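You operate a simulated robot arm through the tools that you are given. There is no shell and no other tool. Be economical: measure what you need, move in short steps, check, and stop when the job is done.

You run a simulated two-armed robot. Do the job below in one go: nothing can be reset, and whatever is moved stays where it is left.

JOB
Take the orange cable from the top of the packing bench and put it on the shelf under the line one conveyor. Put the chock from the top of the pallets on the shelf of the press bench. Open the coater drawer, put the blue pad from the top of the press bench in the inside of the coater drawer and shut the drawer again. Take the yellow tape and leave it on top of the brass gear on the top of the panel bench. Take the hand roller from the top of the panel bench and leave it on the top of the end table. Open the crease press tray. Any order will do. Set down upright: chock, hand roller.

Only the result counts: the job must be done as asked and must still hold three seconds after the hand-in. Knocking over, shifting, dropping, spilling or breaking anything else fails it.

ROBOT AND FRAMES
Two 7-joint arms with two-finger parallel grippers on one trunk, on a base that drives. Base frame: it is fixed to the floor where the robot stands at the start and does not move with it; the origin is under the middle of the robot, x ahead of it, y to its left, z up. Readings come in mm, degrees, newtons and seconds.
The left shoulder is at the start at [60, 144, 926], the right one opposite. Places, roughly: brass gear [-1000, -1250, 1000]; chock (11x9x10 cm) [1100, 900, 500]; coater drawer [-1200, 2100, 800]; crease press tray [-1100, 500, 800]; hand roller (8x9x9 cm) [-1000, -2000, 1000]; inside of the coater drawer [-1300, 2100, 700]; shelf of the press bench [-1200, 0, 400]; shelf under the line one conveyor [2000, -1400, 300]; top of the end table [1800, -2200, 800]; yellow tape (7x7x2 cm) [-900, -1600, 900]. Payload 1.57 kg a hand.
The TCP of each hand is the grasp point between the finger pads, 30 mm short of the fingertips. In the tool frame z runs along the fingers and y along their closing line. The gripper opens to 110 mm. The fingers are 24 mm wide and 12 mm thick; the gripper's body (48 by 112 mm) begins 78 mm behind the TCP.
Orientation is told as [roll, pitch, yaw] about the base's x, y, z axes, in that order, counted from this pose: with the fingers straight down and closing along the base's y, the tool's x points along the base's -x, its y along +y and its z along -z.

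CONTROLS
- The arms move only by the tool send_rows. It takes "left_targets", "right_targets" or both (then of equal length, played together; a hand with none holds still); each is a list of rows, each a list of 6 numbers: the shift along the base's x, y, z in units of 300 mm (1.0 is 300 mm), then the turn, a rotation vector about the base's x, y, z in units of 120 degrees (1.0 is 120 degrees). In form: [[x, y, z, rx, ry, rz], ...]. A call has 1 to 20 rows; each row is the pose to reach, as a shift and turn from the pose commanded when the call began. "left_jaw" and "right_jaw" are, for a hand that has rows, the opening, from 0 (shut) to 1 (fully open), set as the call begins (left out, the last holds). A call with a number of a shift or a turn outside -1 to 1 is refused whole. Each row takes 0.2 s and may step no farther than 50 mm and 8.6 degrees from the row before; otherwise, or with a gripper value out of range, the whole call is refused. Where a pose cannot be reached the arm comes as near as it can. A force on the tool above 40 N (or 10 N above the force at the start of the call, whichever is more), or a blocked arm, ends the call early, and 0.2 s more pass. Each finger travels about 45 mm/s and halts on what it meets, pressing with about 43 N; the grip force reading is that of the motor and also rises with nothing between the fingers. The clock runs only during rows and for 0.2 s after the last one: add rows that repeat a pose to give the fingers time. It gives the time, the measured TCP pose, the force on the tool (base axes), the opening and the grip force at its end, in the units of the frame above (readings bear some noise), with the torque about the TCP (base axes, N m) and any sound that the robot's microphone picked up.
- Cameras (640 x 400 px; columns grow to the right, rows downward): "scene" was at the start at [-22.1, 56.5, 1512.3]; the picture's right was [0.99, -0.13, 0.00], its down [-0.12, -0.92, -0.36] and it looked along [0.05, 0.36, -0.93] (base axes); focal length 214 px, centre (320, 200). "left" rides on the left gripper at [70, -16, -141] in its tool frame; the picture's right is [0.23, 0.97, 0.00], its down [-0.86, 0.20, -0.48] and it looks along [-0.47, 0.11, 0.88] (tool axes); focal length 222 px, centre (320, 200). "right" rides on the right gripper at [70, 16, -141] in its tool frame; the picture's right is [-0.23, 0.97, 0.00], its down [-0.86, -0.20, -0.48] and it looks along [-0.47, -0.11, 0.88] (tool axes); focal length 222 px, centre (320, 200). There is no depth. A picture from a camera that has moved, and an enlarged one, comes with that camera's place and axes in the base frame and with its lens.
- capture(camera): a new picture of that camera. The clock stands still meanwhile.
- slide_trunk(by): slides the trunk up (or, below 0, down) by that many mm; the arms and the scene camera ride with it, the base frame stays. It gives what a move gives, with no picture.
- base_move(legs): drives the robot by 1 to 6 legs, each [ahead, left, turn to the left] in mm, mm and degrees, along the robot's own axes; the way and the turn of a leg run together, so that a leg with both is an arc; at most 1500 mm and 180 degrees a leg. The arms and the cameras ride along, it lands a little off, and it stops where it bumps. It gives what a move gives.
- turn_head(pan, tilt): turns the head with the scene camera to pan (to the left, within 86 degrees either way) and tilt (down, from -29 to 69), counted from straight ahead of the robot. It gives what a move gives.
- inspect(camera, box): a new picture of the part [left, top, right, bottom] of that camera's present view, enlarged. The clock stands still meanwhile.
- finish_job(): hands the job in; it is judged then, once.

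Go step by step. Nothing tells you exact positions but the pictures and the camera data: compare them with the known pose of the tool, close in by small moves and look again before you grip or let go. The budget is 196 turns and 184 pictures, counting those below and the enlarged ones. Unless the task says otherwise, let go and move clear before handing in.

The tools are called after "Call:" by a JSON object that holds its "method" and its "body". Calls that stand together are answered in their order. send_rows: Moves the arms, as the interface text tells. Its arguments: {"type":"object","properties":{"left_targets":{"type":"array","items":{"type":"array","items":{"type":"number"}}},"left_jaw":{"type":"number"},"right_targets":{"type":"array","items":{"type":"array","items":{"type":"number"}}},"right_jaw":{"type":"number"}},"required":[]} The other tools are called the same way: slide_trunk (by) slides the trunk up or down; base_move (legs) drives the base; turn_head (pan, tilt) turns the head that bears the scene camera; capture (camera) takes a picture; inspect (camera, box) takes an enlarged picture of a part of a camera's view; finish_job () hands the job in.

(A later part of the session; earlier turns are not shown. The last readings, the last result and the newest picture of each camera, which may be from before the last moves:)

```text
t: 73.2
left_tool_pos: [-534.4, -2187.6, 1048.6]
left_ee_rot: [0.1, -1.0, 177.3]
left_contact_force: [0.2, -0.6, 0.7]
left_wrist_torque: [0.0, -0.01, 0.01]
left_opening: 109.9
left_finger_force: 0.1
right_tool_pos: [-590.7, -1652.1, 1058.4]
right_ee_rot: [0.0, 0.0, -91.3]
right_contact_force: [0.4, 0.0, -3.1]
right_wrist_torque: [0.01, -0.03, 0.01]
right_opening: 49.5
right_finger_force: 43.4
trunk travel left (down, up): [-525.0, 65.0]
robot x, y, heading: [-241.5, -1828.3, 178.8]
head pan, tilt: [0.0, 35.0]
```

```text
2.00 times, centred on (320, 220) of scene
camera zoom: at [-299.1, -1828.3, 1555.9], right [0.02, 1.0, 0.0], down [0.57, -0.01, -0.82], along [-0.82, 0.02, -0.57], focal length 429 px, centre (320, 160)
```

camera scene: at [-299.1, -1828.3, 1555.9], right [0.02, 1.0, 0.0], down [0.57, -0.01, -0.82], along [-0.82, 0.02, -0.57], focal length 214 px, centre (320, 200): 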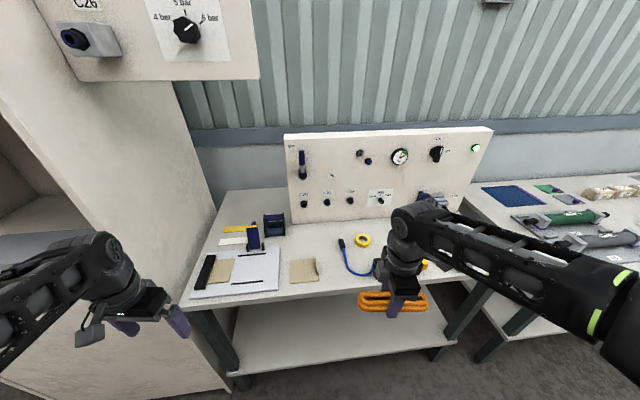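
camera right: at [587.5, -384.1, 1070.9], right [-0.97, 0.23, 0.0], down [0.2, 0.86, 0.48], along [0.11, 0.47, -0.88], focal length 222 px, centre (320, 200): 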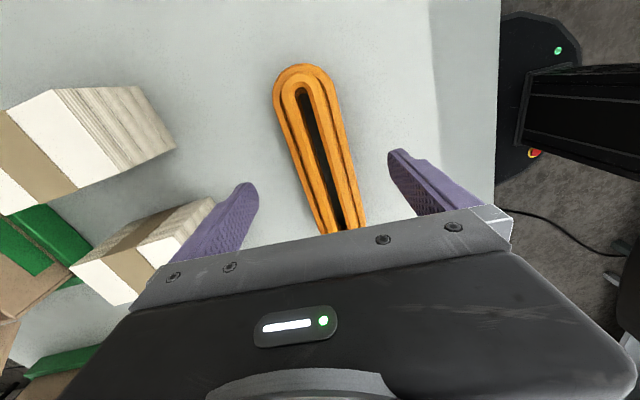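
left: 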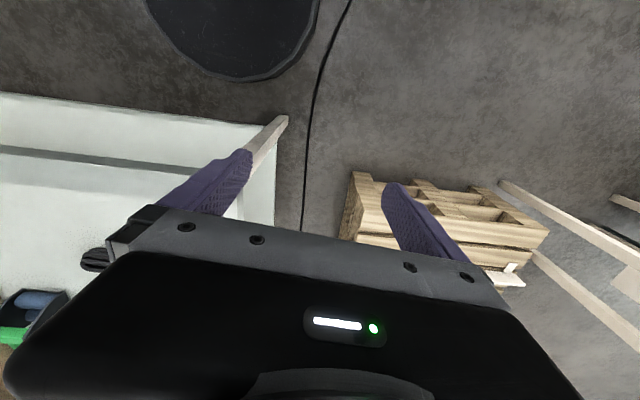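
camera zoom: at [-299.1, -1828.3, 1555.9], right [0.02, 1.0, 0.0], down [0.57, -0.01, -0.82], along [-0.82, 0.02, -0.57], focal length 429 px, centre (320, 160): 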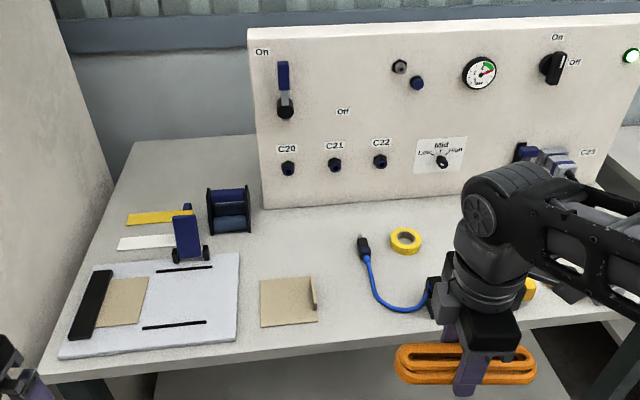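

I see the hand roller (blue frame) near (-1000, -2015), tape near (-940, -1632). I'll go closer and look with the left hand camera.

Call:
{"method": "base_move", "body": {"legs": [[150, 0, 0]]}}

Call:
{"method": "inspect", "body": {"camera": "scene", "box": [180, 190, 340, 290]}}

Call:
{"method": "capture", "body": {"camera": "left"}}

Call:
{"method": "turn_head", "body": {"pan": -40, "tilt": 35}}

Call:
{"method": "capture", "body": {"camera": "scene"}}

```text
t: 74.6
left_tool_pos: [-686.4, -2186.0, 1049.9]
left_ee_rot: [0.0, -1.0, 177.2]
left_contact_force: [-0.4, -0.3, -0.1]
left_wrist_torque: [0.02, -0.03, -0.01]
left_opening: 109.9
left_finger_force: 0.0
right_tool_pos: [-740.3, -1647.8, 1057.1]
right_ee_rot: [0.0, -0.1, -91.2]
right_contact_force: [0.8, -0.5, -2.6]
right_wrist_torque: [0.01, -0.06, 0.01]
right_opening: 49.5
right_finger_force: 43.0
trunk travel left (down, up): [-525.0, 65.0]
robot x, y, heading: [-389.9, -1824.3, 178.9]
head pan, tilt: [0.0, 35.0]
```

```text
4.00 times, centred on (260, 240) of scene
camera zoom: at [-450.3, -1825.1, 1555.9], right [0.02, 1.0, 0.0], down [0.57, -0.01, -0.82], along [-0.82, 0.02, -0.57], focal length 858 px, centre (560, 40)
```

zoom: 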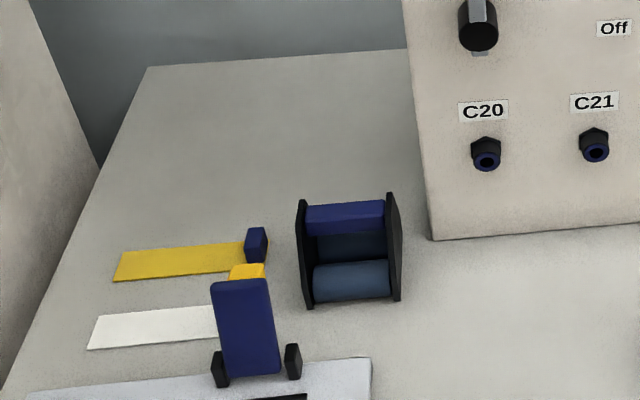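

```text
150 pictures are left
camera left: at [-612.8, -2172.6, 1189.9], right [0.18, -0.98, 0.0], down [-0.86, -0.16, 0.49], along [-0.49, -0.09, -0.87], focal length 222 px, centre (320, 200)
```

left: 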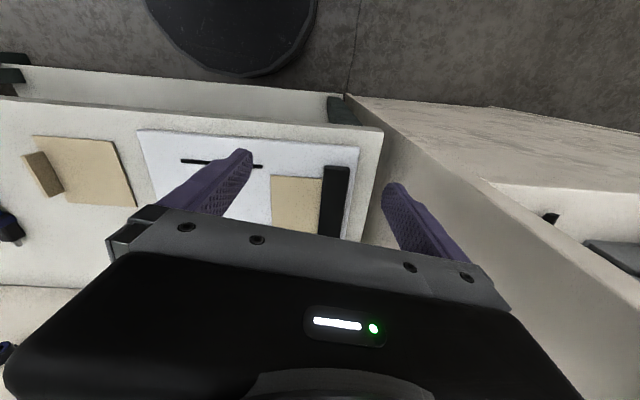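

```text
t: 75.7
left_tool_pos: [-685.3, -2185.5, 1049.4]
left_ee_rot: [0.0, -1.0, 177.3]
left_contact_force: [-0.3, 0.3, -0.4]
left_wrist_torque: [-0.01, 0.0, -0.04]
left_opening: 110.2
left_finger_force: 0.0
right_tool_pos: [-739.6, -1649.0, 1057.6]
right_ee_rot: [0.0, 0.0, -91.2]
right_contact_force: [0.1, 0.3, -1.4]
right_wrist_torque: [0.0, -0.04, 0.03]
right_opening: 49.5
right_finger_force: 43.1
trunk travel left (down, up): [-525.0, 65.0]
robot x, y, heading: [-392.0, -1826.8, 179.0]
head pan, tilt: [-40.0, 35.0]
```

```text
149 pictures are left
camera scene: at [-426.7, -1769.1, 1556.0], right [0.66, 0.75, 0.0], down [0.43, -0.38, -0.82], along [-0.62, 0.54, -0.57], focal length 214 px, centre (320, 200)
```

scene: 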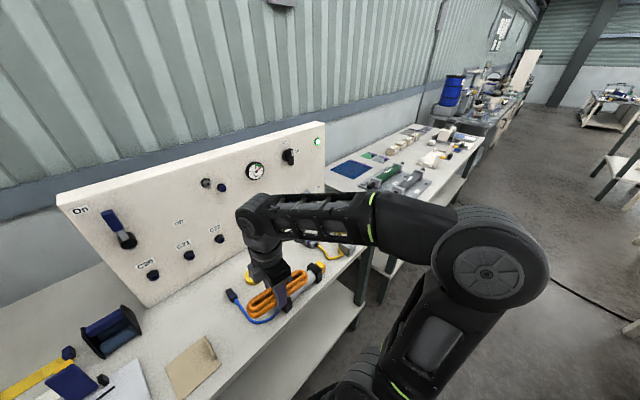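

I'll move the left hand above the roller, a little higher, and look down on it.

Call:
{"method": "send_rows", "body": {"left_targets": [[0, 0, 0.12, 0, 0, 0], [0, 0.1, 0.25, 0, 0, 0], [-0.1, 0.22, 0.25, 0, 0, 0], [-0.2, 0.33, 0.25, 0, 0, 0], [-0.32, 0.42, 0.25, 0, 0, 0], [-0.44, 0.5, 0.25, 0, 0, 0], [-0.56, 0.56, 0.25, 0, 0, 0], [-0.68, 0.58, 0.25, 0, 0, 0], [-0.8, 0.58, 0.25, 0, 0, 0], [-0.8, 0.58, 0.25, 0, 0, 0]]}}

Call:
{"method": "capture", "body": {"camera": "left"}}

Call:
{"method": "turn_head", "body": {"pan": 10, "tilt": 40}}

Call:
{"method": "inspect", "body": {"camera": "scene", "box": [180, 100, 420, 250]}}

```text
t: 77.9
left_tool_pos: [-918.4, -2013.7, 1110.0]
left_ee_rot: [0.2, -1.5, 177.4]
left_contact_force: [-0.2, -1.0, -0.1]
left_wrist_torque: [0.03, -0.02, 0.0]
left_opening: 109.9
left_finger_force: 0.0
left hand out of reach, approached as far as the arm can: row 2, 8, 9, 10
right_tool_pos: [-739.5, -1650.3, 1059.2]
right_ee_rot: [0.0, 0.1, -91.2]
right_contact_force: [0.5, -0.1, -2.4]
right_wrist_torque: [0.0, 0.04, 0.01]
right_opening: 49.1
right_finger_force: 43.5
trunk travel left (down, up): [-525.0, 65.0]
robot x, y, heading: [-389.5, -1828.1, 178.8]
head pan, tilt: [-40.0, 35.0]
```

```text
148 pictures are left
camera left: at [-844.4, -2000.7, 1249.3], right [0.18, -0.98, 0.0], down [-0.85, -0.16, 0.5], along [-0.49, -0.09, -0.87], focal length 222 px, centre (320, 200)
```

left: 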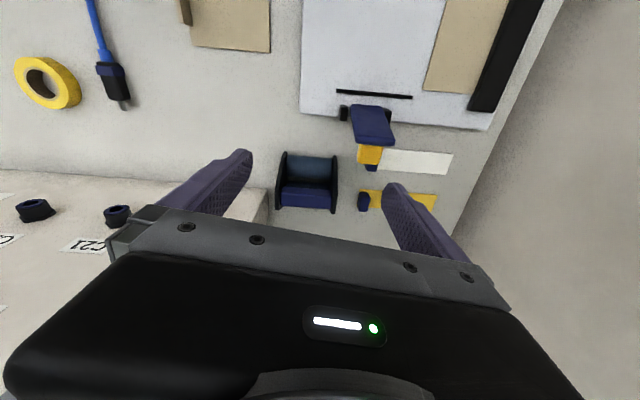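

```text
t: 79.0
left_tool_pos: [-917.9, -2011.2, 1109.4]
left_ee_rot: [0.1, -1.3, 177.3]
left_contact_force: [-0.3, -0.5, -0.6]
left_wrist_torque: [0.03, 0.03, 0.02]
left_opening: 109.7
left_finger_force: 0.1
right_tool_pos: [-739.3, -1649.2, 1058.2]
right_ee_rot: [0.0, 0.0, -91.2]
right_contact_force: [0.4, 0.4, -2.1]
right_wrist_torque: [-0.03, 0.01, -0.03]
right_opening: 49.3
right_finger_force: 42.7
trunk travel left (down, up): [-525.0, 65.0]
robot x, y, heading: [-391.4, -1825.6, 178.8]
head pan, tilt: [10.0, 40.0]
```

```text
2.67 times, centred on (300, 175) of scene
camera zoom: at [-444.5, -1840.0, 1548.4], right [-0.15, 0.99, 0.0], down [0.64, 0.1, -0.77], along [-0.76, -0.12, -0.64], focal length 572 px, centre (373, 267)
```

zoom: 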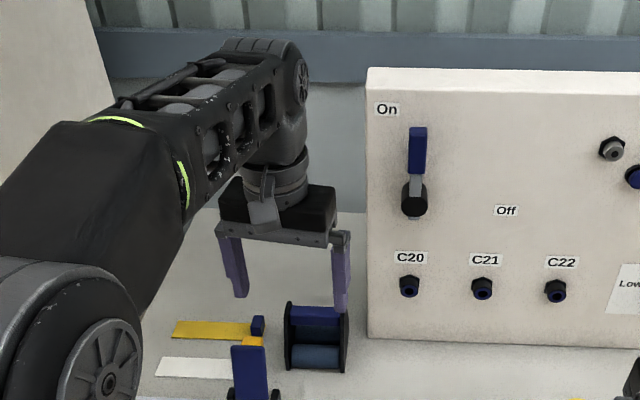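

Roller centred about (-997, -2009), ~85 mm wide along y. I need ~35 mm more reach; I'll edge the base forward.

Call:
{"method": "base_move", "body": {"legs": [[35, 0, 0]]}}

Call:
{"method": "send_rows", "body": {"left_targets": [[0, 0, -0.1, 0, 0, 0], [-0.05, 0, -0.2, 0, 0, 0], [-0.1, 0, -0.25, 0, 0, 0], [-0.14, 0, -0.25, 0, 0, 0], [-0.14, 0, -0.25, 0, 0, 0]]}}

Call:
{"method": "capture", "body": {"camera": "left"}}

Call:
{"method": "inspect", "body": {"camera": "scene", "box": [240, 160, 360, 260]}}

```text
t: 79.9
left_tool_pos: [-954.8, -2011.8, 1109.3]
left_ee_rot: [0.1, -1.2, 177.3]
left_contact_force: [0.0, 0.6, 0.6]
left_wrist_torque: [0.0, -0.08, 0.0]
left_opening: 109.9
left_finger_force: 0.2
right_tool_pos: [-775.6, -1647.7, 1057.2]
right_ee_rot: [0.0, 0.0, -91.3]
right_contact_force: [-0.1, 0.4, -2.1]
right_wrist_torque: [-0.03, -0.02, -0.01]
right_opening: 49.4
right_finger_force: 42.7
trunk travel left (down, up): [-525.0, 65.0]
robot x, y, heading: [-427.8, -1827.7, 178.7]
head pan, tilt: [10.0, 40.0]
```

```text
t: 81.1
left_tool_pos: [-995.6, -2012.8, 1034.0]
left_ee_rot: [0.1, -1.4, 177.3]
left_contact_force: [-0.2, -0.4, 0.5]
left_wrist_torque: [0.06, 0.0, 0.02]
left_opening: 110.1
left_finger_force: 0.0
right_tool_pos: [-774.3, -1648.5, 1057.9]
right_ee_rot: [0.0, -0.1, -91.1]
right_contact_force: [-1.1, 0.2, -1.8]
right_wrist_torque: [-0.03, 0.0, -0.04]
right_opening: 49.2
right_finger_force: 42.8
trunk travel left (down, up): [-525.0, 65.0]
robot x, y, heading: [-424.1, -1827.2, 178.9]
head pan, tilt: [10.0, 40.0]
```

```text
146 pictures are left
camera left: at [-921.6, -1999.0, 1173.5], right [0.18, -0.98, 0.0], down [-0.85, -0.16, 0.5], along [-0.49, -0.09, -0.87], focal length 222 px, centre (320, 200)
```

left: 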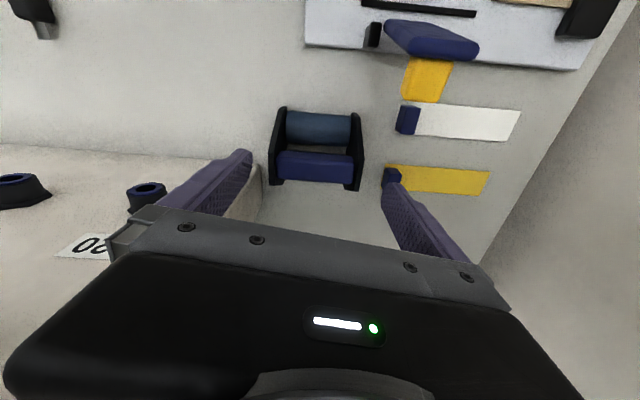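

```text
4.00 times, centred on (300, 210) of scene
camera zoom: at [-479.1, -1839.5, 1548.4], right [-0.15, 0.99, 0.0], down [0.64, 0.1, -0.77], along [-0.76, -0.12, -0.64], focal length 858 px, centre (400, 160)
```

zoom: 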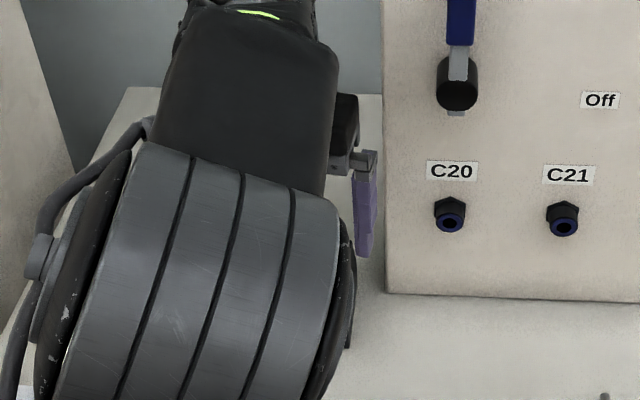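

Aligned. Descending around the roller with a check midway.

Call:
{"method": "send_rows", "body": {"left_targets": [[0, 0.006, -0.08, 0, 0, 0], [0, 0.006, -0.16, 0, 0, 0], [0, 0.006, -0.2, 0, 0, 0], [0, 0.006, -0.2, 0, 0, 0]]}}

Call:
{"method": "capture", "body": {"camera": "left"}}

```text
t: 82.1
left_tool_pos: [-994.8, -2009.4, 974.8]
left_ee_rot: [0.1, -1.3, 177.3]
left_contact_force: [0.1, -0.3, -0.1]
left_wrist_torque: [-0.04, 0.02, 0.03]
left_opening: 110.0
left_finger_force: 0.1
right_tool_pos: [-774.9, -1647.2, 1058.9]
right_ee_rot: [0.1, 0.0, -91.2]
right_contact_force: [-0.5, 0.1, -2.0]
right_wrist_torque: [0.01, 0.0, -0.03]
right_opening: 49.4
right_finger_force: 42.7
trunk travel left (down, up): [-525.0, 65.0]
robot x, y, heading: [-427.5, -1825.0, 178.8]
head pan, tilt: [10.0, 40.0]
```

```text
144 pictures are left
camera left: at [-921.6, -1996.1, 1114.0], right [0.18, -0.98, 0.0], down [-0.85, -0.16, 0.5], along [-0.49, -0.09, -0.87], focal length 222 px, centre (320, 200)
```

left: 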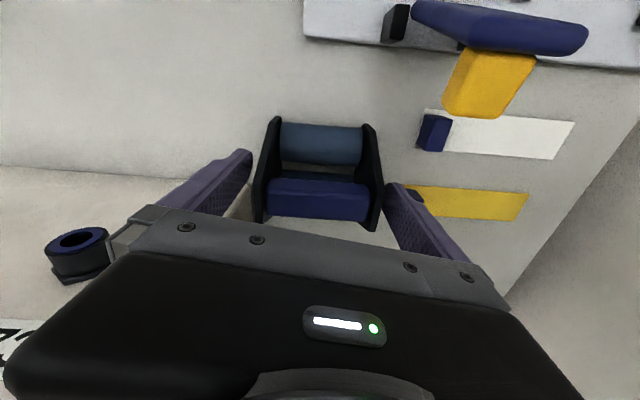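

Call:
{"method": "send_rows", "body": {"left_targets": [[0, 0, -0.06, 0, 0, 0], [0, 0, -0.12, 0, 0, 0], [0, 0, -0.15, 0, 0, 0], [0, 0, -0.15, 0, 0, 0]]}}

Call:
{"method": "capture", "body": {"camera": "left"}}

```text
t: 83.1
left_tool_pos: [-995.7, -2009.2, 930.9]
left_ee_rot: [0.1, -1.4, 177.3]
left_contact_force: [-1.2, 1.0, 12.5]
left_wrist_torque: [0.73, -0.16, 0.05]
left_opening: 110.0
left_finger_force: 0.0
right_tool_pos: [-773.4, -1648.6, 1059.9]
right_ee_rot: [0.0, -0.1, -91.2]
right_contact_force: [0.1, -0.2, -2.4]
right_wrist_torque: [-0.01, 0.02, -0.04]
right_opening: 49.4
right_finger_force: 42.8
trunk travel left (down, up): [-525.0, 65.0]
robot x, y, heading: [-427.5, -1828.4, 179.1]
head pan, tilt: [10.0, 40.0]
```

```text
143 pictures are left
camera left: at [-921.4, -1995.9, 1070.3], right [0.18, -0.98, 0.0], down [-0.85, -0.16, 0.5], along [-0.49, -0.09, -0.87], focal length 222 px, centre (320, 200)
```

left: 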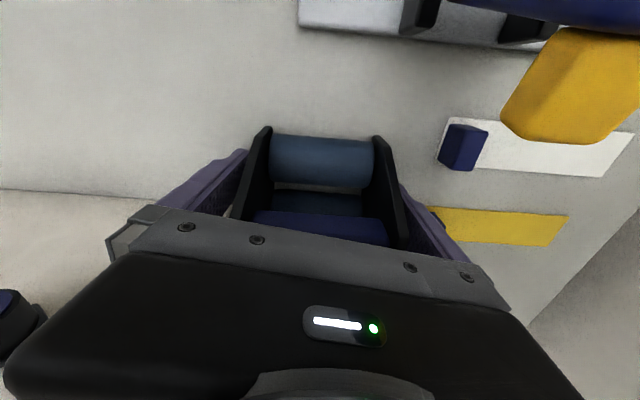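

Contact at the table level. I'll rise 5 mm and close.

Call:
{"method": "send_rows", "body": {"left_targets": [[0, 0, 0.02, 0, 0, 0], [0, 0, 0.02, 0, 0, 0]]}}

Call:
{"method": "send_rows", "body": {"left_targets": [[0, 0, 0, 0, 0, 0], [0, 0, 0, 0, 0, 0], [0, 0, 0, 0, 0, 0], [0, 0, 0, 0, 0, 0]], "left_jaw": 0}}

Call:
{"method": "capture", "body": {"camera": "left"}}

```text
t: 83.7
left_tool_pos: [-995.1, -2009.6, 934.9]
left_ee_rot: [0.2, -1.3, 177.2]
left_contact_force: [-0.1, 0.1, -0.1]
left_wrist_torque: [-0.01, 0.01, 0.01]
left_opening: 109.8
left_finger_force: 0.1
right_tool_pos: [-774.4, -1648.2, 1059.2]
right_ee_rot: [0.0, 0.1, -91.1]
right_contact_force: [0.3, -0.5, -2.2]
right_wrist_torque: [-0.01, -0.02, 0.0]
right_opening: 49.5
right_finger_force: 43.6
trunk travel left (down, up): [-525.0, 65.0]
robot x, y, heading: [-425.2, -1827.2, 178.6]
head pan, tilt: [10.0, 40.0]
```

```text
t: 84.7
left_tool_pos: [-996.0, -2009.6, 935.5]
left_ee_rot: [0.2, -1.3, 177.3]
left_contact_force: [0.1, 2.9, 0.2]
left_wrist_torque: [0.12, -0.09, 0.13]
left_opening: 87.1
left_finger_force: 37.6
right_tool_pos: [-774.5, -1647.1, 1058.6]
right_ee_rot: [0.1, 0.1, -91.2]
right_contact_force: [-0.8, -0.4, -1.6]
right_wrist_torque: [-0.02, -0.01, 0.02]
right_opening: 49.4
right_finger_force: 43.1
trunk travel left (down, up): [-525.0, 65.0]
robot x, y, heading: [-426.4, -1826.0, 178.4]
head pan, tilt: [10.0, 40.0]
```

```text
142 pictures are left
camera left: at [-921.6, -1995.5, 1075.4], right [0.18, -0.98, 0.0], down [-0.85, -0.16, 0.5], along [-0.49, -0.09, -0.87], focal length 222 px, centre (320, 200)
```

left: 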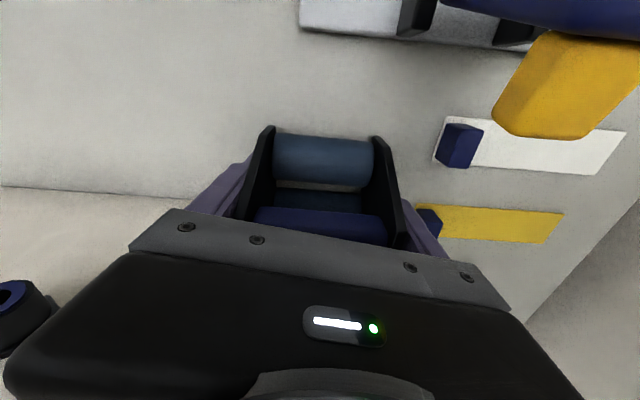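

Roller gripped (87 mm). Lift, retract, and check.

Call:
{"method": "send_rows", "body": {"left_targets": [[0, 0.03, 0.08, 0, 0, 0], [0, 0.08, 0.18, 0, 0, 0], [0.03, 0.1, 0.28, 0, 0, 0], [0.1, 0.1, 0.38, 0, 0, 0], [0.22, 0.1, 0.45, 0, 0, 0], [0.36, 0.1, 0.45, 0, 0, 0], [0.5, 0.1, 0.45, 0, 0, 0], [0.64, 0.1, 0.45, 0, 0, 0], [0.78, 0.05, 0.45, 0, 0, 0], [0.9, -0.05, 0.45, 0, 0, 0], [0.9, -0.05, 0.45, 0, 0, 0]]}}

Call:
{"method": "capture", "body": {"camera": "scene"}}

```text
t: 87.1
left_tool_pos: [-725.2, -2024.7, 1069.2]
left_ee_rot: [0.2, -1.2, 177.3]
left_contact_force: [-0.1, 0.4, -4.1]
left_wrist_torque: [-0.01, -0.05, 0.0]
left_opening: 85.4
left_finger_force: 43.4
right_tool_pos: [-773.3, -1648.7, 1057.9]
right_ee_rot: [0.0, 0.1, -91.1]
right_contact_force: [0.4, 0.3, -2.1]
right_wrist_torque: [-0.03, 0.0, 0.03]
right_opening: 49.5
right_finger_force: 42.8
trunk travel left (down, up): [-525.0, 65.0]
robot x, y, heading: [-426.8, -1827.1, 178.8]
head pan, tilt: [10.0, 40.0]
```

```text
141 pictures are left
camera scene: at [-480.1, -1838.9, 1548.3], right [-0.15, 0.99, 0.0], down [0.64, 0.1, -0.77], along [-0.76, -0.12, -0.64], focal length 214 px, centre (320, 200)
```

scene: 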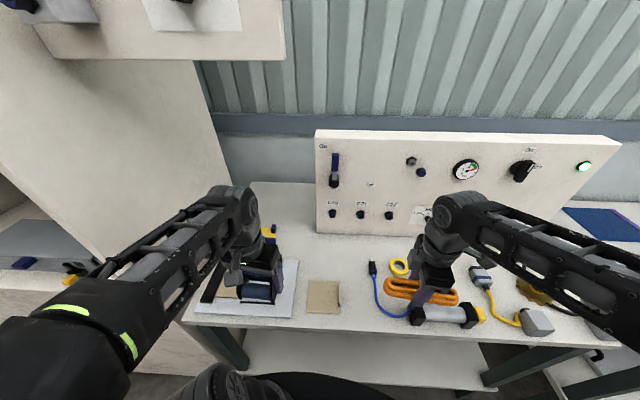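

Roller held upright. Now drive to the end table.

Call:
{"method": "base_move", "body": {"legs": [[-325, 100, 0], [-300, 420, 0], [0, 0, -179], [760, 330, 0]]}}

Call:
{"method": "turn_head", "body": {"pan": 10, "tilt": 40}}

Call:
{"method": "capture", "body": {"camera": "scene"}}

Call:
{"method": "capture", "body": {"camera": "left"}}

```text
t: 103.2
left_tool_pos: [1230.8, -1803.1, 1070.4]
left_ee_rot: [0.0, -1.3, -0.1]
left_contact_force: [-0.7, 0.2, -3.4]
left_wrist_torque: [0.01, 0.06, 0.01]
left_opening: 84.7
left_finger_force: 43.4
right_tool_pos: [1298.2, -2176.7, 1057.5]
right_ee_rot: [0.1, 0.0, 91.2]
right_contact_force: [-0.3, -0.3, -1.4]
right_wrist_torque: [0.03, 0.0, -0.07]
right_opening: 49.3
right_finger_force: 42.9
trunk travel left (down, up): [-525.0, 65.0]
robot x, y, heading: [941.0, -2015.7, 1.3]
head pan, tilt: [10.0, 40.0]
```

```text
t: 103.8
left_tool_pos: [1230.5, -1804.0, 1070.0]
left_ee_rot: [0.2, -1.2, -0.2]
left_contact_force: [0.0, 0.4, -3.1]
left_wrist_torque: [0.01, 0.01, 0.0]
left_opening: 84.8
left_finger_force: 42.9
right_tool_pos: [1298.1, -2177.5, 1057.3]
right_ee_rot: [0.0, 0.1, 91.4]
right_contact_force: [-1.1, 0.4, -2.4]
right_wrist_torque: [0.0, 0.02, -0.02]
right_opening: 49.5
right_finger_force: 42.8
trunk travel left (down, up): [-525.0, 65.0]
robot x, y, heading: [944.0, -2011.6, 1.3]
head pan, tilt: [10.0, 40.0]
```

```text
140 pictures are left
camera scene: at [995.6, -1997.5, 1548.4], right [0.2, -0.98, 0.0], down [-0.63, -0.13, -0.77], along [0.75, 0.15, -0.64], focal length 214 px, centre (320, 200)
```

scene: 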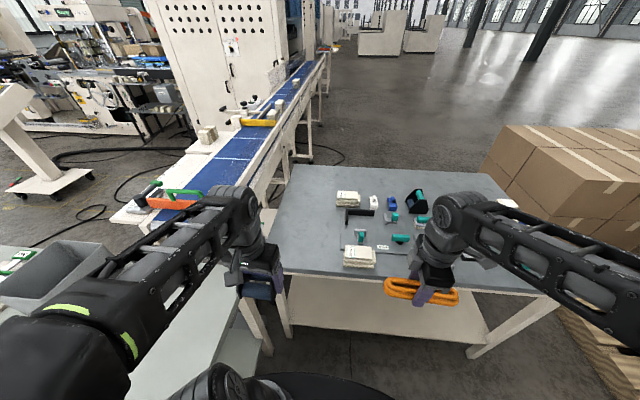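

```text
139 pictures are left
camera left: at [1158.5, -1820.1, 1210.4], right [-0.22, 0.97, 0.0], down [0.84, 0.2, 0.5], along [0.49, 0.11, -0.87], focal length 222 px, centre (320, 200)
```

left: 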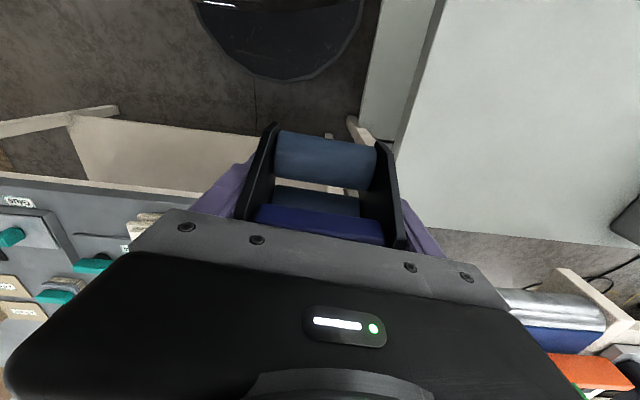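

I'll drive 110 mm closer so the left hand can set the roller at about (1550, -1800).

Call:
{"method": "base_move", "body": {"legs": [[110, 0, 0]]}}

Call:
{"method": "send_rows", "body": {"left_targets": [[0.14, 0, 0, 0, 0, 0], [0.28, 0, 0, 0, 0, 0], [0.42, 0, -0.05, 0, 0, 0], [0.56, 0, -0.15, 0, 0, 0], [0.69, 0, -0.25, 0, 0, 0], [0.69, 0, -0.4, 0, 0, 0], [0.69, 0, -0.45, 0, 0, 0], [0.69, 0, -0.45, 0, 0, 0]]}}

Call:
{"method": "turn_head", "body": {"pan": 10, "tilt": 50}}

Call:
{"method": "capture", "body": {"camera": "scene"}}

Call:
{"method": "capture", "body": {"camera": "left"}}

```text
t: 105.0
left_tool_pos: [1343.6, -1801.6, 1069.5]
left_ee_rot: [0.1, -1.2, -0.1]
left_contact_force: [-0.4, -0.8, -4.6]
left_wrist_torque: [0.0, 0.06, 0.0]
left_opening: 84.9
left_finger_force: 43.2
right_tool_pos: [1408.9, -2174.5, 1058.9]
right_ee_rot: [0.1, 0.0, 91.4]
right_contact_force: [0.1, 0.2, -2.1]
right_wrist_torque: [0.03, 0.05, 0.01]
right_opening: 49.5
right_finger_force: 42.9
trunk travel left (down, up): [-525.0, 65.0]
robot x, y, heading: [1049.1, -2012.5, 1.3]
head pan, tilt: [10.0, 40.0]
```

```text
refused: row 4 steps farther than a row can; nothing moved
```

```text
t: 105.7
left_tool_pos: [1341.3, -1801.2, 1069.9]
left_ee_rot: [0.2, -1.3, -0.2]
left_contact_force: [0.2, -0.1, -4.4]
left_wrist_torque: [-0.04, 0.0, -0.01]
left_opening: 84.8
left_finger_force: 42.5
right_tool_pos: [1406.3, -2174.1, 1057.7]
right_ee_rot: [0.1, 0.0, 91.5]
right_contact_force: [-0.1, -0.1, -2.4]
right_wrist_torque: [-0.02, 0.01, -0.02]
right_opening: 49.4
right_finger_force: 43.1
trunk travel left (down, up): [-525.0, 65.0]
robot x, y, heading: [1051.7, -2012.5, 1.2]
head pan, tilt: [10.0, 50.0]
```

```text
138 pictures are left
camera scene: at [1097.3, -1996.5, 1534.3], right [0.2, -0.98, 0.0], down [-0.75, -0.15, -0.64], along [0.63, 0.13, -0.77], focal length 214 px, centre (320, 200)
```

scene: 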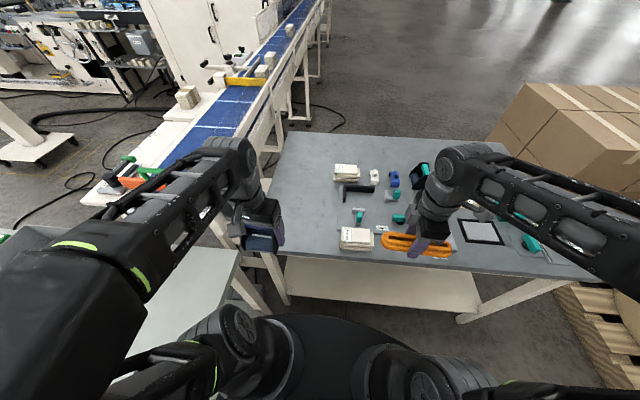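

```text
137 pictures are left
camera left: at [1268.0, -1817.6, 1210.4], right [-0.22, 0.97, 0.0], down [0.84, 0.2, 0.5], along [0.49, 0.11, -0.87], focal length 222 px, centre (320, 200)
```

left: 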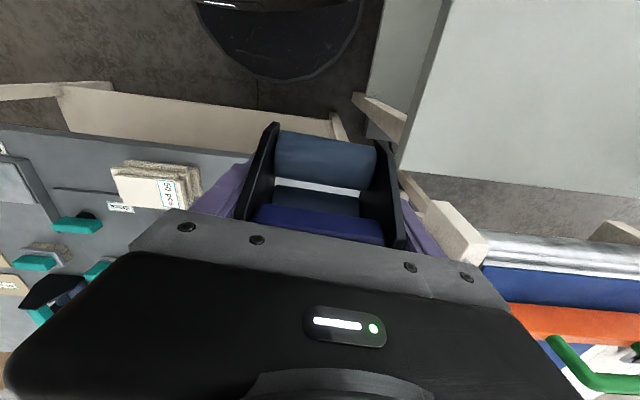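

Call:
{"method": "send_rows", "body": {"left_targets": [[0.14, 0, 0, 0, 0, 0], [0.28, 0, 0, 0, 0, 0], [0.42, 0, 0, 0, 0, 0], [0.56, 0, -0.05, 0, 0, 0], [0.68, -0.01, -0.1, 0, 0, 0], [0.71, -0.02, -0.22, 0, 0, 0], [0.71, -0.02, -0.36, 0, 0, 0], [0.71, -0.02, -0.45, 0, 0, 0], [0.71, -0.02, -0.45, 0, 0, 0]]}}

Call:
{"method": "capture", "body": {"camera": "left"}}

Call:
{"method": "inspect", "body": {"camera": "scene", "box": [200, 130, 440, 280]}}

```text
t: 107.7
left_tool_pos: [1553.4, -1804.3, 936.5]
left_ee_rot: [0.2, -1.3, -0.3]
left_contact_force: [-0.1, 0.1, -4.1]
left_wrist_torque: [0.01, 0.0, 0.02]
left_opening: 84.5
left_finger_force: 42.9
right_tool_pos: [1406.5, -2175.3, 1058.3]
right_ee_rot: [0.1, 0.0, 91.5]
right_contact_force: [-0.7, 0.3, -1.6]
right_wrist_torque: [0.03, 0.0, 0.0]
right_opening: 49.6
right_finger_force: 43.7
trunk travel left (down, up): [-525.0, 65.0]
robot x, y, heading: [1052.6, -2014.5, 1.4]
head pan, tilt: [10.0, 50.0]
```

```text
136 pictures are left
camera left: at [1480.9, -1822.4, 1075.8], right [-0.22, 0.97, 0.0], down [0.84, 0.2, 0.5], along [0.49, 0.11, -0.87], focal length 222 px, centre (320, 200)
```

left: 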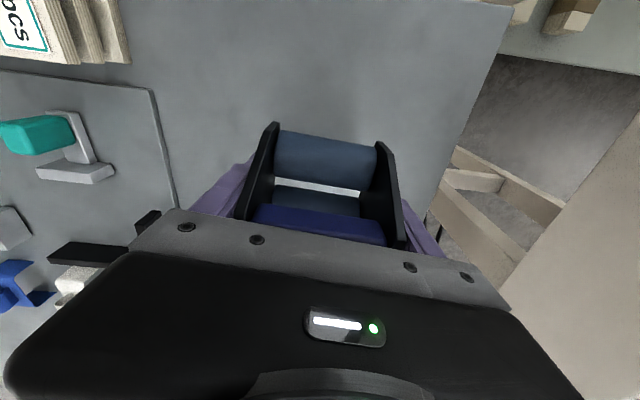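

```text
2.67 times, centred on (320, 205) of scene
camera zoom: at [1097.5, -1996.5, 1534.2], right [0.2, -0.98, 0.0], down [-0.75, -0.15, -0.64], along [0.63, 0.13, -0.77], focal length 572 px, centre (320, 187)
```

zoom: 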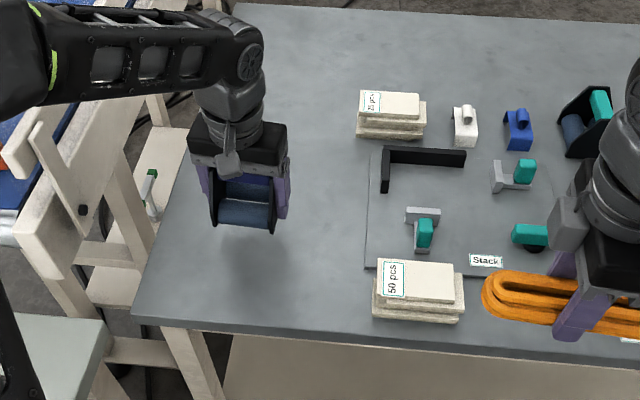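

Call:
{"method": "send_rows", "body": {"left_targets": [[0, 0, -0.06, 0, 0, 0], [0, 0, -0.12, 0, 0, 0], [0, 0, -0.17, 0, 0, 0], [0, 0, -0.2, 0, 0, 0], [0, 0, -0.2, 0, 0, 0]]}}

Call:
{"method": "inspect", "body": {"camera": "scene", "box": [250, 170, 350, 240]}}

```text
t: 108.9
left_tool_pos: [1553.9, -1806.8, 875.1]
left_ee_rot: [0.2, -1.3, -0.2]
left_contact_force: [-0.3, -0.7, -4.6]
left_wrist_torque: [0.0, 0.0, -0.04]
left_opening: 84.7
left_finger_force: 43.3
right_tool_pos: [1406.7, -2175.3, 1058.1]
right_ee_rot: [0.1, 0.2, 91.4]
right_contact_force: [1.0, -0.1, -2.4]
right_wrist_torque: [0.03, -0.01, -0.01]
right_opening: 49.3
right_finger_force: 42.8
trunk travel left (down, up): [-525.0, 65.0]
robot x, y, heading: [1052.2, -2011.6, 1.3]
head pan, tilt: [10.0, 50.0]
```

```text
5.71 times, centred on (300, 205) of scene
camera zoom: at [1097.6, -1996.5, 1534.2], right [0.2, -0.98, 0.0], down [-0.75, -0.15, -0.64], along [0.63, 0.13, -0.77], focal length 1226 px, centre (434, 171)
```

zoom: 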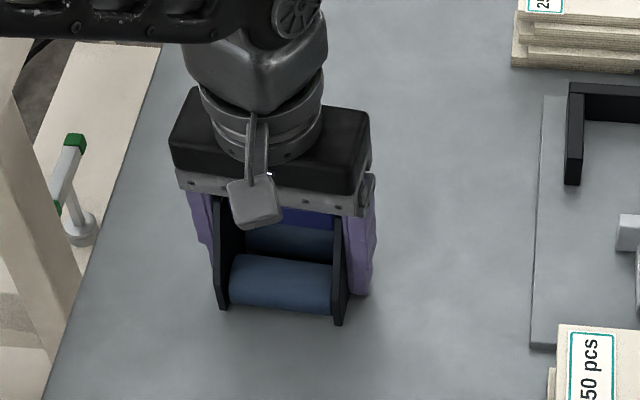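

Call:
{"method": "send_rows", "body": {"left_targets": [[0, 0, -0.03, 0, 0, 0], [0, 0, -0.06, 0, 0, 0], [0, 0, -0.08, 0, 0, 0], [0, 0, -0.08, 0, 0, 0]]}}

Call:
{"method": "inspect", "body": {"camera": "scene", "box": [250, 170, 350, 240]}}

```text
t: 109.5
left_tool_pos: [1556.3, -1807.1, 870.1]
left_ee_rot: [0.1, -2.1, -0.1]
left_contact_force: [-9.5, 2.2, 22.9]
left_wrist_torque: [-1.08, 0.62, -0.51]
left_opening: 83.9
left_finger_force: 43.2
right_tool_pos: [1404.9, -2174.2, 1058.9]
right_ee_rot: [0.0, 0.1, 91.4]
right_contact_force: [0.2, 0.1, -2.5]
right_wrist_torque: [0.03, 0.01, -0.01]
right_opening: 49.5
right_finger_force: 43.3
trunk travel left (down, up): [-525.0, 65.0]
robot x, y, heading: [1053.8, -2011.4, 1.5]
head pan, tilt: [10.0, 50.0]
stopped in row 2 (left hand): the force on the tool passed its limit (the readings are from after the stop); the commanded pose is now the measured one
```

```text
5.71 times, centred on (300, 205) of scene
camera zoom: at [1094.2, -1996.7, 1534.6], right [0.2, -0.98, 0.0], down [-0.75, -0.15, -0.64], along [0.63, 0.13, -0.76], focal length 1226 px, centre (434, 171)
```

zoom: 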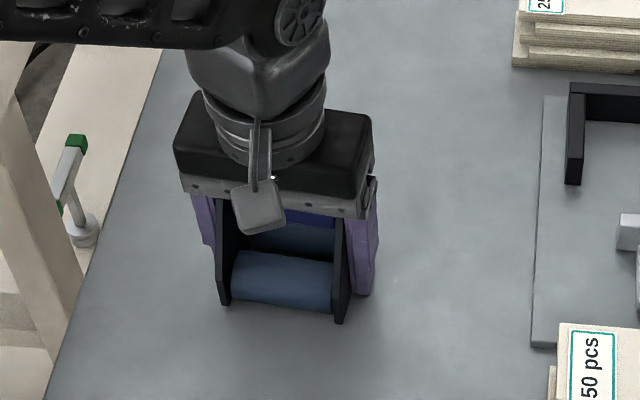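

Roller is on the table. I'll ease up slightly and release.

Call:
{"method": "send_rows", "body": {"left_targets": [[0, 0, 0.006, 0, 0, 0], [0, 0, 0.006, 0, 0, 0]]}}

Call:
{"method": "send_rows", "body": {"left_targets": [[0, 0, 0, 0, 0, 0], [0, 0, 0, 0, 0, 0], [0, 0, 0, 0, 0, 0], [0, 0, 0, 0, 0, 0], [0, 0, 0, 0, 0, 0]], "left_jaw": 1}}

Call:
{"method": "capture", "body": {"camera": "left"}}

```text
t: 110.1
left_tool_pos: [1557.6, -1806.4, 870.0]
left_ee_rot: [0.1, -2.1, 0.1]
left_contact_force: [-9.7, 1.1, 17.3]
left_wrist_torque: [-0.9, 0.54, -0.42]
left_opening: 83.9
left_finger_force: 43.2
right_tool_pos: [1404.0, -2175.9, 1059.2]
right_ee_rot: [0.0, 0.0, 91.4]
right_contact_force: [-0.4, 0.7, -1.4]
right_wrist_torque: [0.02, -0.02, 0.01]
right_opening: 49.5
right_finger_force: 42.6
trunk travel left (down, up): [-525.0, 65.0]
robot x, y, heading: [1049.7, -2013.7, 1.4]
head pan, tilt: [10.0, 50.0]
```

```text
t: 111.3
left_tool_pos: [1557.1, -1805.8, 872.2]
left_ee_rot: [0.1, -2.2, 0.0]
left_contact_force: [-2.9, 18.5, 23.5]
left_wrist_torque: [-0.58, 0.3, -0.27]
left_opening: 93.8
left_finger_force: 0.0
right_tool_pos: [1405.0, -2174.5, 1059.6]
right_ee_rot: [-0.1, 0.1, 91.5]
right_contact_force: [-0.3, 0.5, -1.9]
right_wrist_torque: [0.0, -0.01, 0.0]
right_opening: 49.0
right_finger_force: 42.8
trunk travel left (down, up): [-525.0, 65.0]
robot x, y, heading: [1053.8, -2009.5, 1.3]
head pan, tilt: [10.0, 50.0]
```

```text
132 pictures are left
camera left: at [1482.6, -1822.1, 1009.5], right [-0.23, 0.97, -0.01], down [0.84, 0.2, 0.51], along [0.5, 0.11, -0.86], focal length 222 px, centre (320, 200)
```

left: 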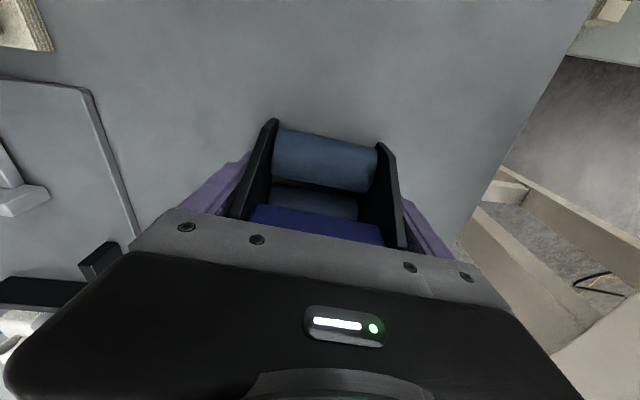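

The fingertips appear to be pressing on the table; I'll rise a little more and finish opening.

Call:
{"method": "send_rows", "body": {"left_targets": [[0, 0, 0.01, 0, 0, 0], [0, 0, 0.02, 0, 0, 0], [0, 0, 0.02, 0, 0, 0], [0, 0, 0.02, 0, 0, 0], [0, 0, 0.02, 0, 0, 0]], "left_jaw": 1}}

Call:
{"method": "capture", "body": {"camera": "left"}}

```text
t: 112.5
left_tool_pos: [1559.4, -1806.0, 875.5]
left_ee_rot: [0.0, -1.9, 0.0]
left_contact_force: [0.2, -0.2, -0.2]
left_wrist_torque: [-0.01, 0.01, -0.01]
left_opening: 110.2
left_finger_force: 0.0
right_tool_pos: [1406.7, -2175.6, 1059.2]
right_ee_rot: [0.1, 0.1, 91.5]
right_contact_force: [0.3, -0.9, -2.8]
right_wrist_torque: [0.04, -0.02, -0.05]
right_opening: 49.4
right_finger_force: 43.0
trunk travel left (down, up): [-525.0, 65.0]
robot x, y, heading: [1051.8, -2008.3, 1.6]
head pan, tilt: [10.0, 50.0]
```

```text
131 pictures are left
camera left: at [1483.7, -1823.4, 1014.7], right [-0.23, 0.97, -0.01], down [0.84, 0.2, 0.51], along [0.5, 0.11, -0.86], focal length 222 px, centre (320, 200)
```

left: 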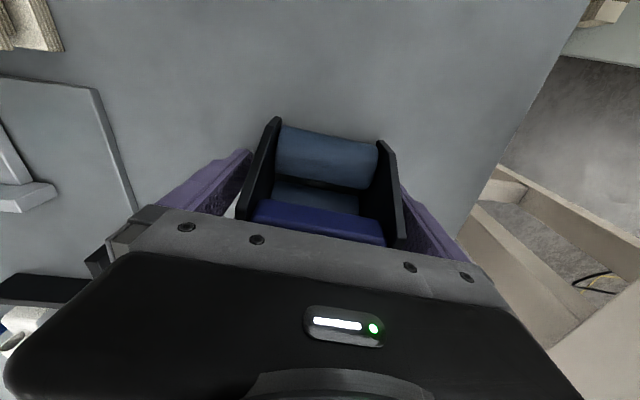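

Released. Lift clear and check the roller stands.

Call:
{"method": "send_rows", "body": {"left_targets": [[0, 0, 0.12, 0, 0, 0], [0, 0, 0.26, 0, 0, 0], [0, 0, 0.4, 0, 0, 0], [0, 0, 0.54, 0, 0, 0], [-0.12, 0, 0.6, 0, 0, 0], [-0.26, 0, 0.6, 0, 0, 0], [-0.4, 0, 0.6, 0, 0, 0], [-0.54, 0, 0.6, 0, 0, 0], [-0.68, 0, 0.6, 0, 0, 0]]}}

Call:
{"method": "inspect", "body": {"camera": "scene", "box": [200, 130, 440, 280]}}

```text
t: 114.5
left_tool_pos: [1352.5, -1807.1, 1056.4]
left_ee_rot: [0.2, -2.0, 0.0]
left_contact_force: [0.3, -0.5, 0.2]
left_wrist_torque: [0.0, -0.04, 0.01]
left_opening: 109.9
left_finger_force: 0.1
right_tool_pos: [1405.9, -2175.3, 1058.7]
right_ee_rot: [0.0, 0.1, 91.5]
right_contact_force: [-0.5, -0.1, -1.7]
right_wrist_torque: [0.02, -0.04, 0.0]
right_opening: 49.5
right_finger_force: 43.1
trunk travel left (down, up): [-525.0, 65.0]
robot x, y, heading: [1053.9, -2010.8, 1.2]
head pan, tilt: [10.0, 50.0]
```

```text
2.67 times, centred on (320, 205) of scene
camera zoom: at [1095.8, -1996.5, 1534.3], right [0.2, -0.98, 0.0], down [-0.75, -0.15, -0.64], along [0.63, 0.13, -0.77], focal length 572 px, centre (320, 187)
```

zoom: 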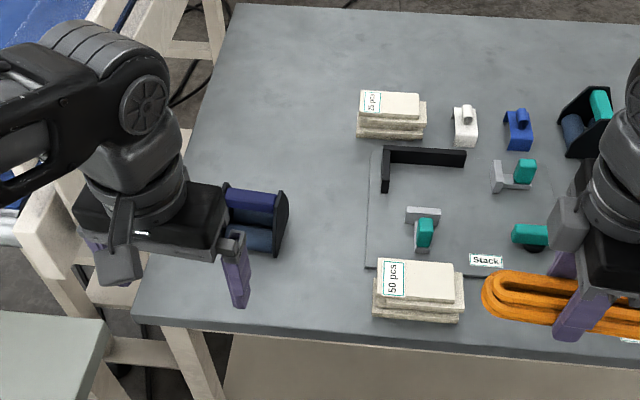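

Roller stands upright. Next the yellow tape; driving back to the panel bench in front of it.

Call:
{"method": "base_move", "body": {"legs": [[-850, -340, 0], [0, 0, 178.7], [300, -900, 0], [300, 0, 0]]}}

Call:
{"method": "turn_head", "body": {"pan": 0, "tilt": 45}}

Call:
{"method": "capture", "body": {"camera": "scene"}}

Call:
{"method": "capture", "body": {"camera": "left"}}

```text
t: 132.8
left_tool_pos: [-728.2, -1708.1, 1055.5]
left_ee_rot: [0.1, -1.9, -179.1]
left_contact_force: [-0.5, 0.0, 0.1]
left_wrist_torque: [-0.03, -0.03, 0.0]
left_opening: 109.9
left_finger_force: 0.2
right_tool_pos: [-786.5, -1340.8, 1057.6]
right_ee_rot: [0.1, 0.0, -87.9]
right_contact_force: [-0.1, -0.2, -2.5]
right_wrist_torque: [-0.03, -0.07, 0.01]
right_opening: 49.6
right_finger_force: 43.2
trunk travel left (down, up): [-525.0, 65.0]
robot x, y, heading: [-429.1, -1498.5, -177.6]
head pan, tilt: [10.0, 50.0]
```

```text
t: 133.6
left_tool_pos: [-727.0, -1707.3, 1057.0]
left_ee_rot: [0.2, -2.0, -179.0]
left_contact_force: [-0.1, -0.4, -0.5]
left_wrist_torque: [0.02, 0.01, 0.01]
left_opening: 109.9
left_finger_force: 0.1
right_tool_pos: [-785.9, -1340.7, 1057.7]
right_ee_rot: [0.1, 0.2, -87.6]
right_contact_force: [-0.3, -1.0, -2.6]
right_wrist_torque: [0.0, -0.04, -0.01]
right_opening: 49.2
right_finger_force: 42.7
trunk travel left (down, up): [-525.0, 65.0]
robot x, y, heading: [-427.0, -1498.5, -177.7]
head pan, tilt: [0.0, 45.0]
```

```text
129 pictures are left
camera scene: at [-478.0, -1499.0, 1541.1], right [-0.04, 1.0, 0.0], down [0.71, 0.03, -0.71], along [-0.71, -0.03, -0.71], focal length 214 px, centre (320, 200)
```

scene: 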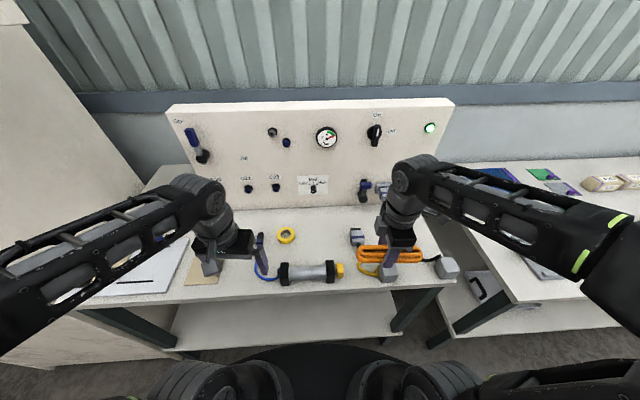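

```text
128 pictures are left
camera left: at [-652.4, -1689.9, 1196.1], right [0.24, -0.97, -0.01], down [-0.83, -0.21, 0.51], along [-0.49, -0.12, -0.86], focal length 222 px, centre (320, 200)
```

left: 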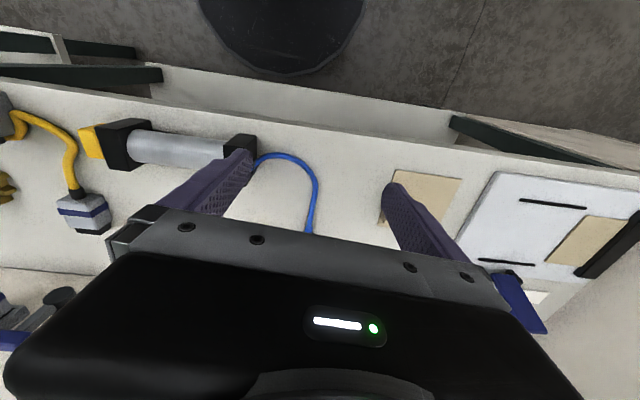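

Tape is near (-931, -1641). Moving the left hand above it.

Call:
{"method": "send_rows", "body": {"left_targets": [[-0.13, 0.05, 0, 0, 0, 0], [-0.27, 0.1, 0, 0, 0, 0], [-0.41, 0.15, 0, 0, 0, 0], [-0.55, 0.19, 0, 0, 0, 0], [-0.67, 0.22, 0, 0, 0, 0], [-0.67, 0.22, -0.1, 0, 0, 0], [-0.67, 0.22, -0.1, 0, 0, 0]]}}

Call:
{"method": "capture", "body": {"camera": "left"}}

Call:
{"method": "turn_head", "body": {"pan": -45, "tilt": 45}}

Call:
{"method": "capture", "body": {"camera": "scene"}}

```text
t: 135.2
left_tool_pos: [-928.3, -1642.8, 1027.7]
left_ee_rot: [0.2, -2.1, -179.1]
left_contact_force: [-0.8, -0.3, 0.2]
left_wrist_torque: [0.0, 0.0, -0.01]
left_opening: 110.0
left_finger_force: 0.0
right_tool_pos: [-786.6, -1340.0, 1057.6]
right_ee_rot: [0.0, 0.0, -87.7]
right_contact_force: [0.6, 0.0, -2.6]
right_wrist_torque: [-0.03, -0.01, 0.03]
right_opening: 49.3
right_finger_force: 43.1
trunk travel left (down, up): [-525.0, 65.0]
robot x, y, heading: [-429.6, -1499.3, -177.7]
head pan, tilt: [0.0, 45.0]
```

```text
127 pictures are left
camera left: at [-854.0, -1623.9, 1165.9], right [0.24, -0.97, -0.01], down [-0.83, -0.21, 0.51], along [-0.49, -0.12, -0.86], focal length 222 px, centre (320, 200)
```

left: 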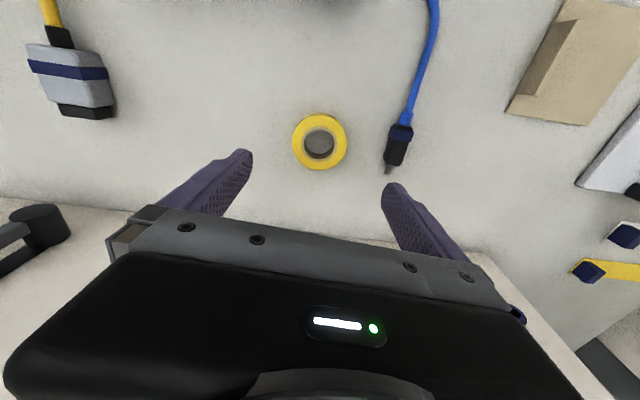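

```text
t: 136.3
left_tool_pos: [-927.8, -1641.9, 1026.5]
left_ee_rot: [0.2, -2.0, -179.2]
left_contact_force: [-0.1, -0.4, 0.0]
left_wrist_torque: [-0.02, -0.01, 0.03]
left_opening: 109.9
left_finger_force: 0.0
right_tool_pos: [-785.7, -1341.4, 1059.0]
right_ee_rot: [0.1, 0.2, -87.9]
right_contact_force: [-0.9, 0.2, -2.1]
right_wrist_torque: [-0.03, 0.03, -0.03]
right_opening: 49.5
right_finger_force: 43.1
trunk travel left (down, up): [-525.0, 65.0]
robot x, y, heading: [-426.5, -1498.1, -178.0]
head pan, tilt: [-45.0, 45.0]
```

```text
126 pictures are left
camera scene: at [-456.6, -1440.6, 1541.1], right [0.68, 0.73, 0.0], down [0.52, -0.48, -0.71], along [-0.52, 0.48, -0.71], focal length 214 px, centre (320, 200)
```

scene: 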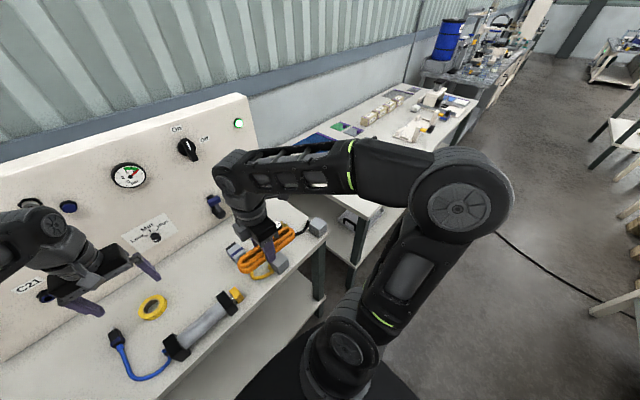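

TCP is right above the tape. Correct the 2° tilt, descend and grip.

Call:
{"method": "send_rows", "body": {"left_targets": [[0.005, 0, -0.1, 0, -0.017, 0], [0.005, 0, -0.2, 0, -0.017, 0], [0.005, 0, -0.28, 0, -0.017, 0], [0.005, 0, -0.31, 0, -0.017, 0], [0.005, 0, -0.31, 0, -0.017, 0]]}}

Call:
{"method": "capture", "body": {"camera": "left"}}

```text
t: 137.5
left_tool_pos: [-926.6, -1642.7, 933.4]
left_ee_rot: [0.1, 0.0, -179.0]
left_contact_force: [0.2, 0.1, -0.1]
left_wrist_torque: [-0.02, 0.01, 0.0]
left_opening: 109.8
left_finger_force: 0.1
right_tool_pos: [-784.9, -1340.6, 1058.6]
right_ee_rot: [0.0, 0.1, -87.8]
right_contact_force: [-0.7, -0.4, -2.0]
right_wrist_torque: [-0.04, 0.01, 0.0]
right_opening: 49.3
right_finger_force: 42.5
trunk travel left (down, up): [-525.0, 65.0]
robot x, y, heading: [-426.4, -1499.0, -177.9]
head pan, tilt: [-45.0, 45.0]
```

```text
125 pictures are left
camera left: at [-857.5, -1623.7, 1075.6], right [0.24, -0.97, 0.0], down [-0.85, -0.21, 0.48], along [-0.46, -0.12, -0.88], focal length 222 px, centre (320, 200)
```

left: 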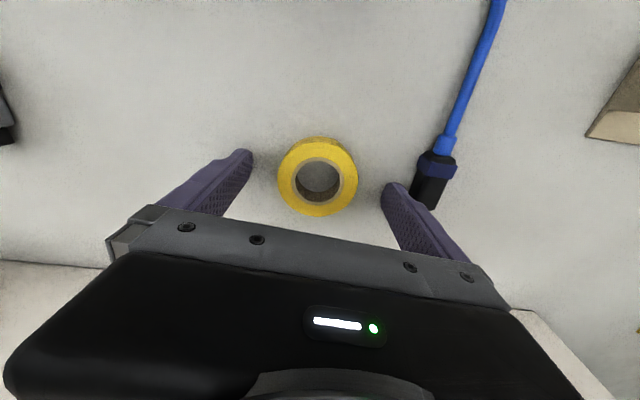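

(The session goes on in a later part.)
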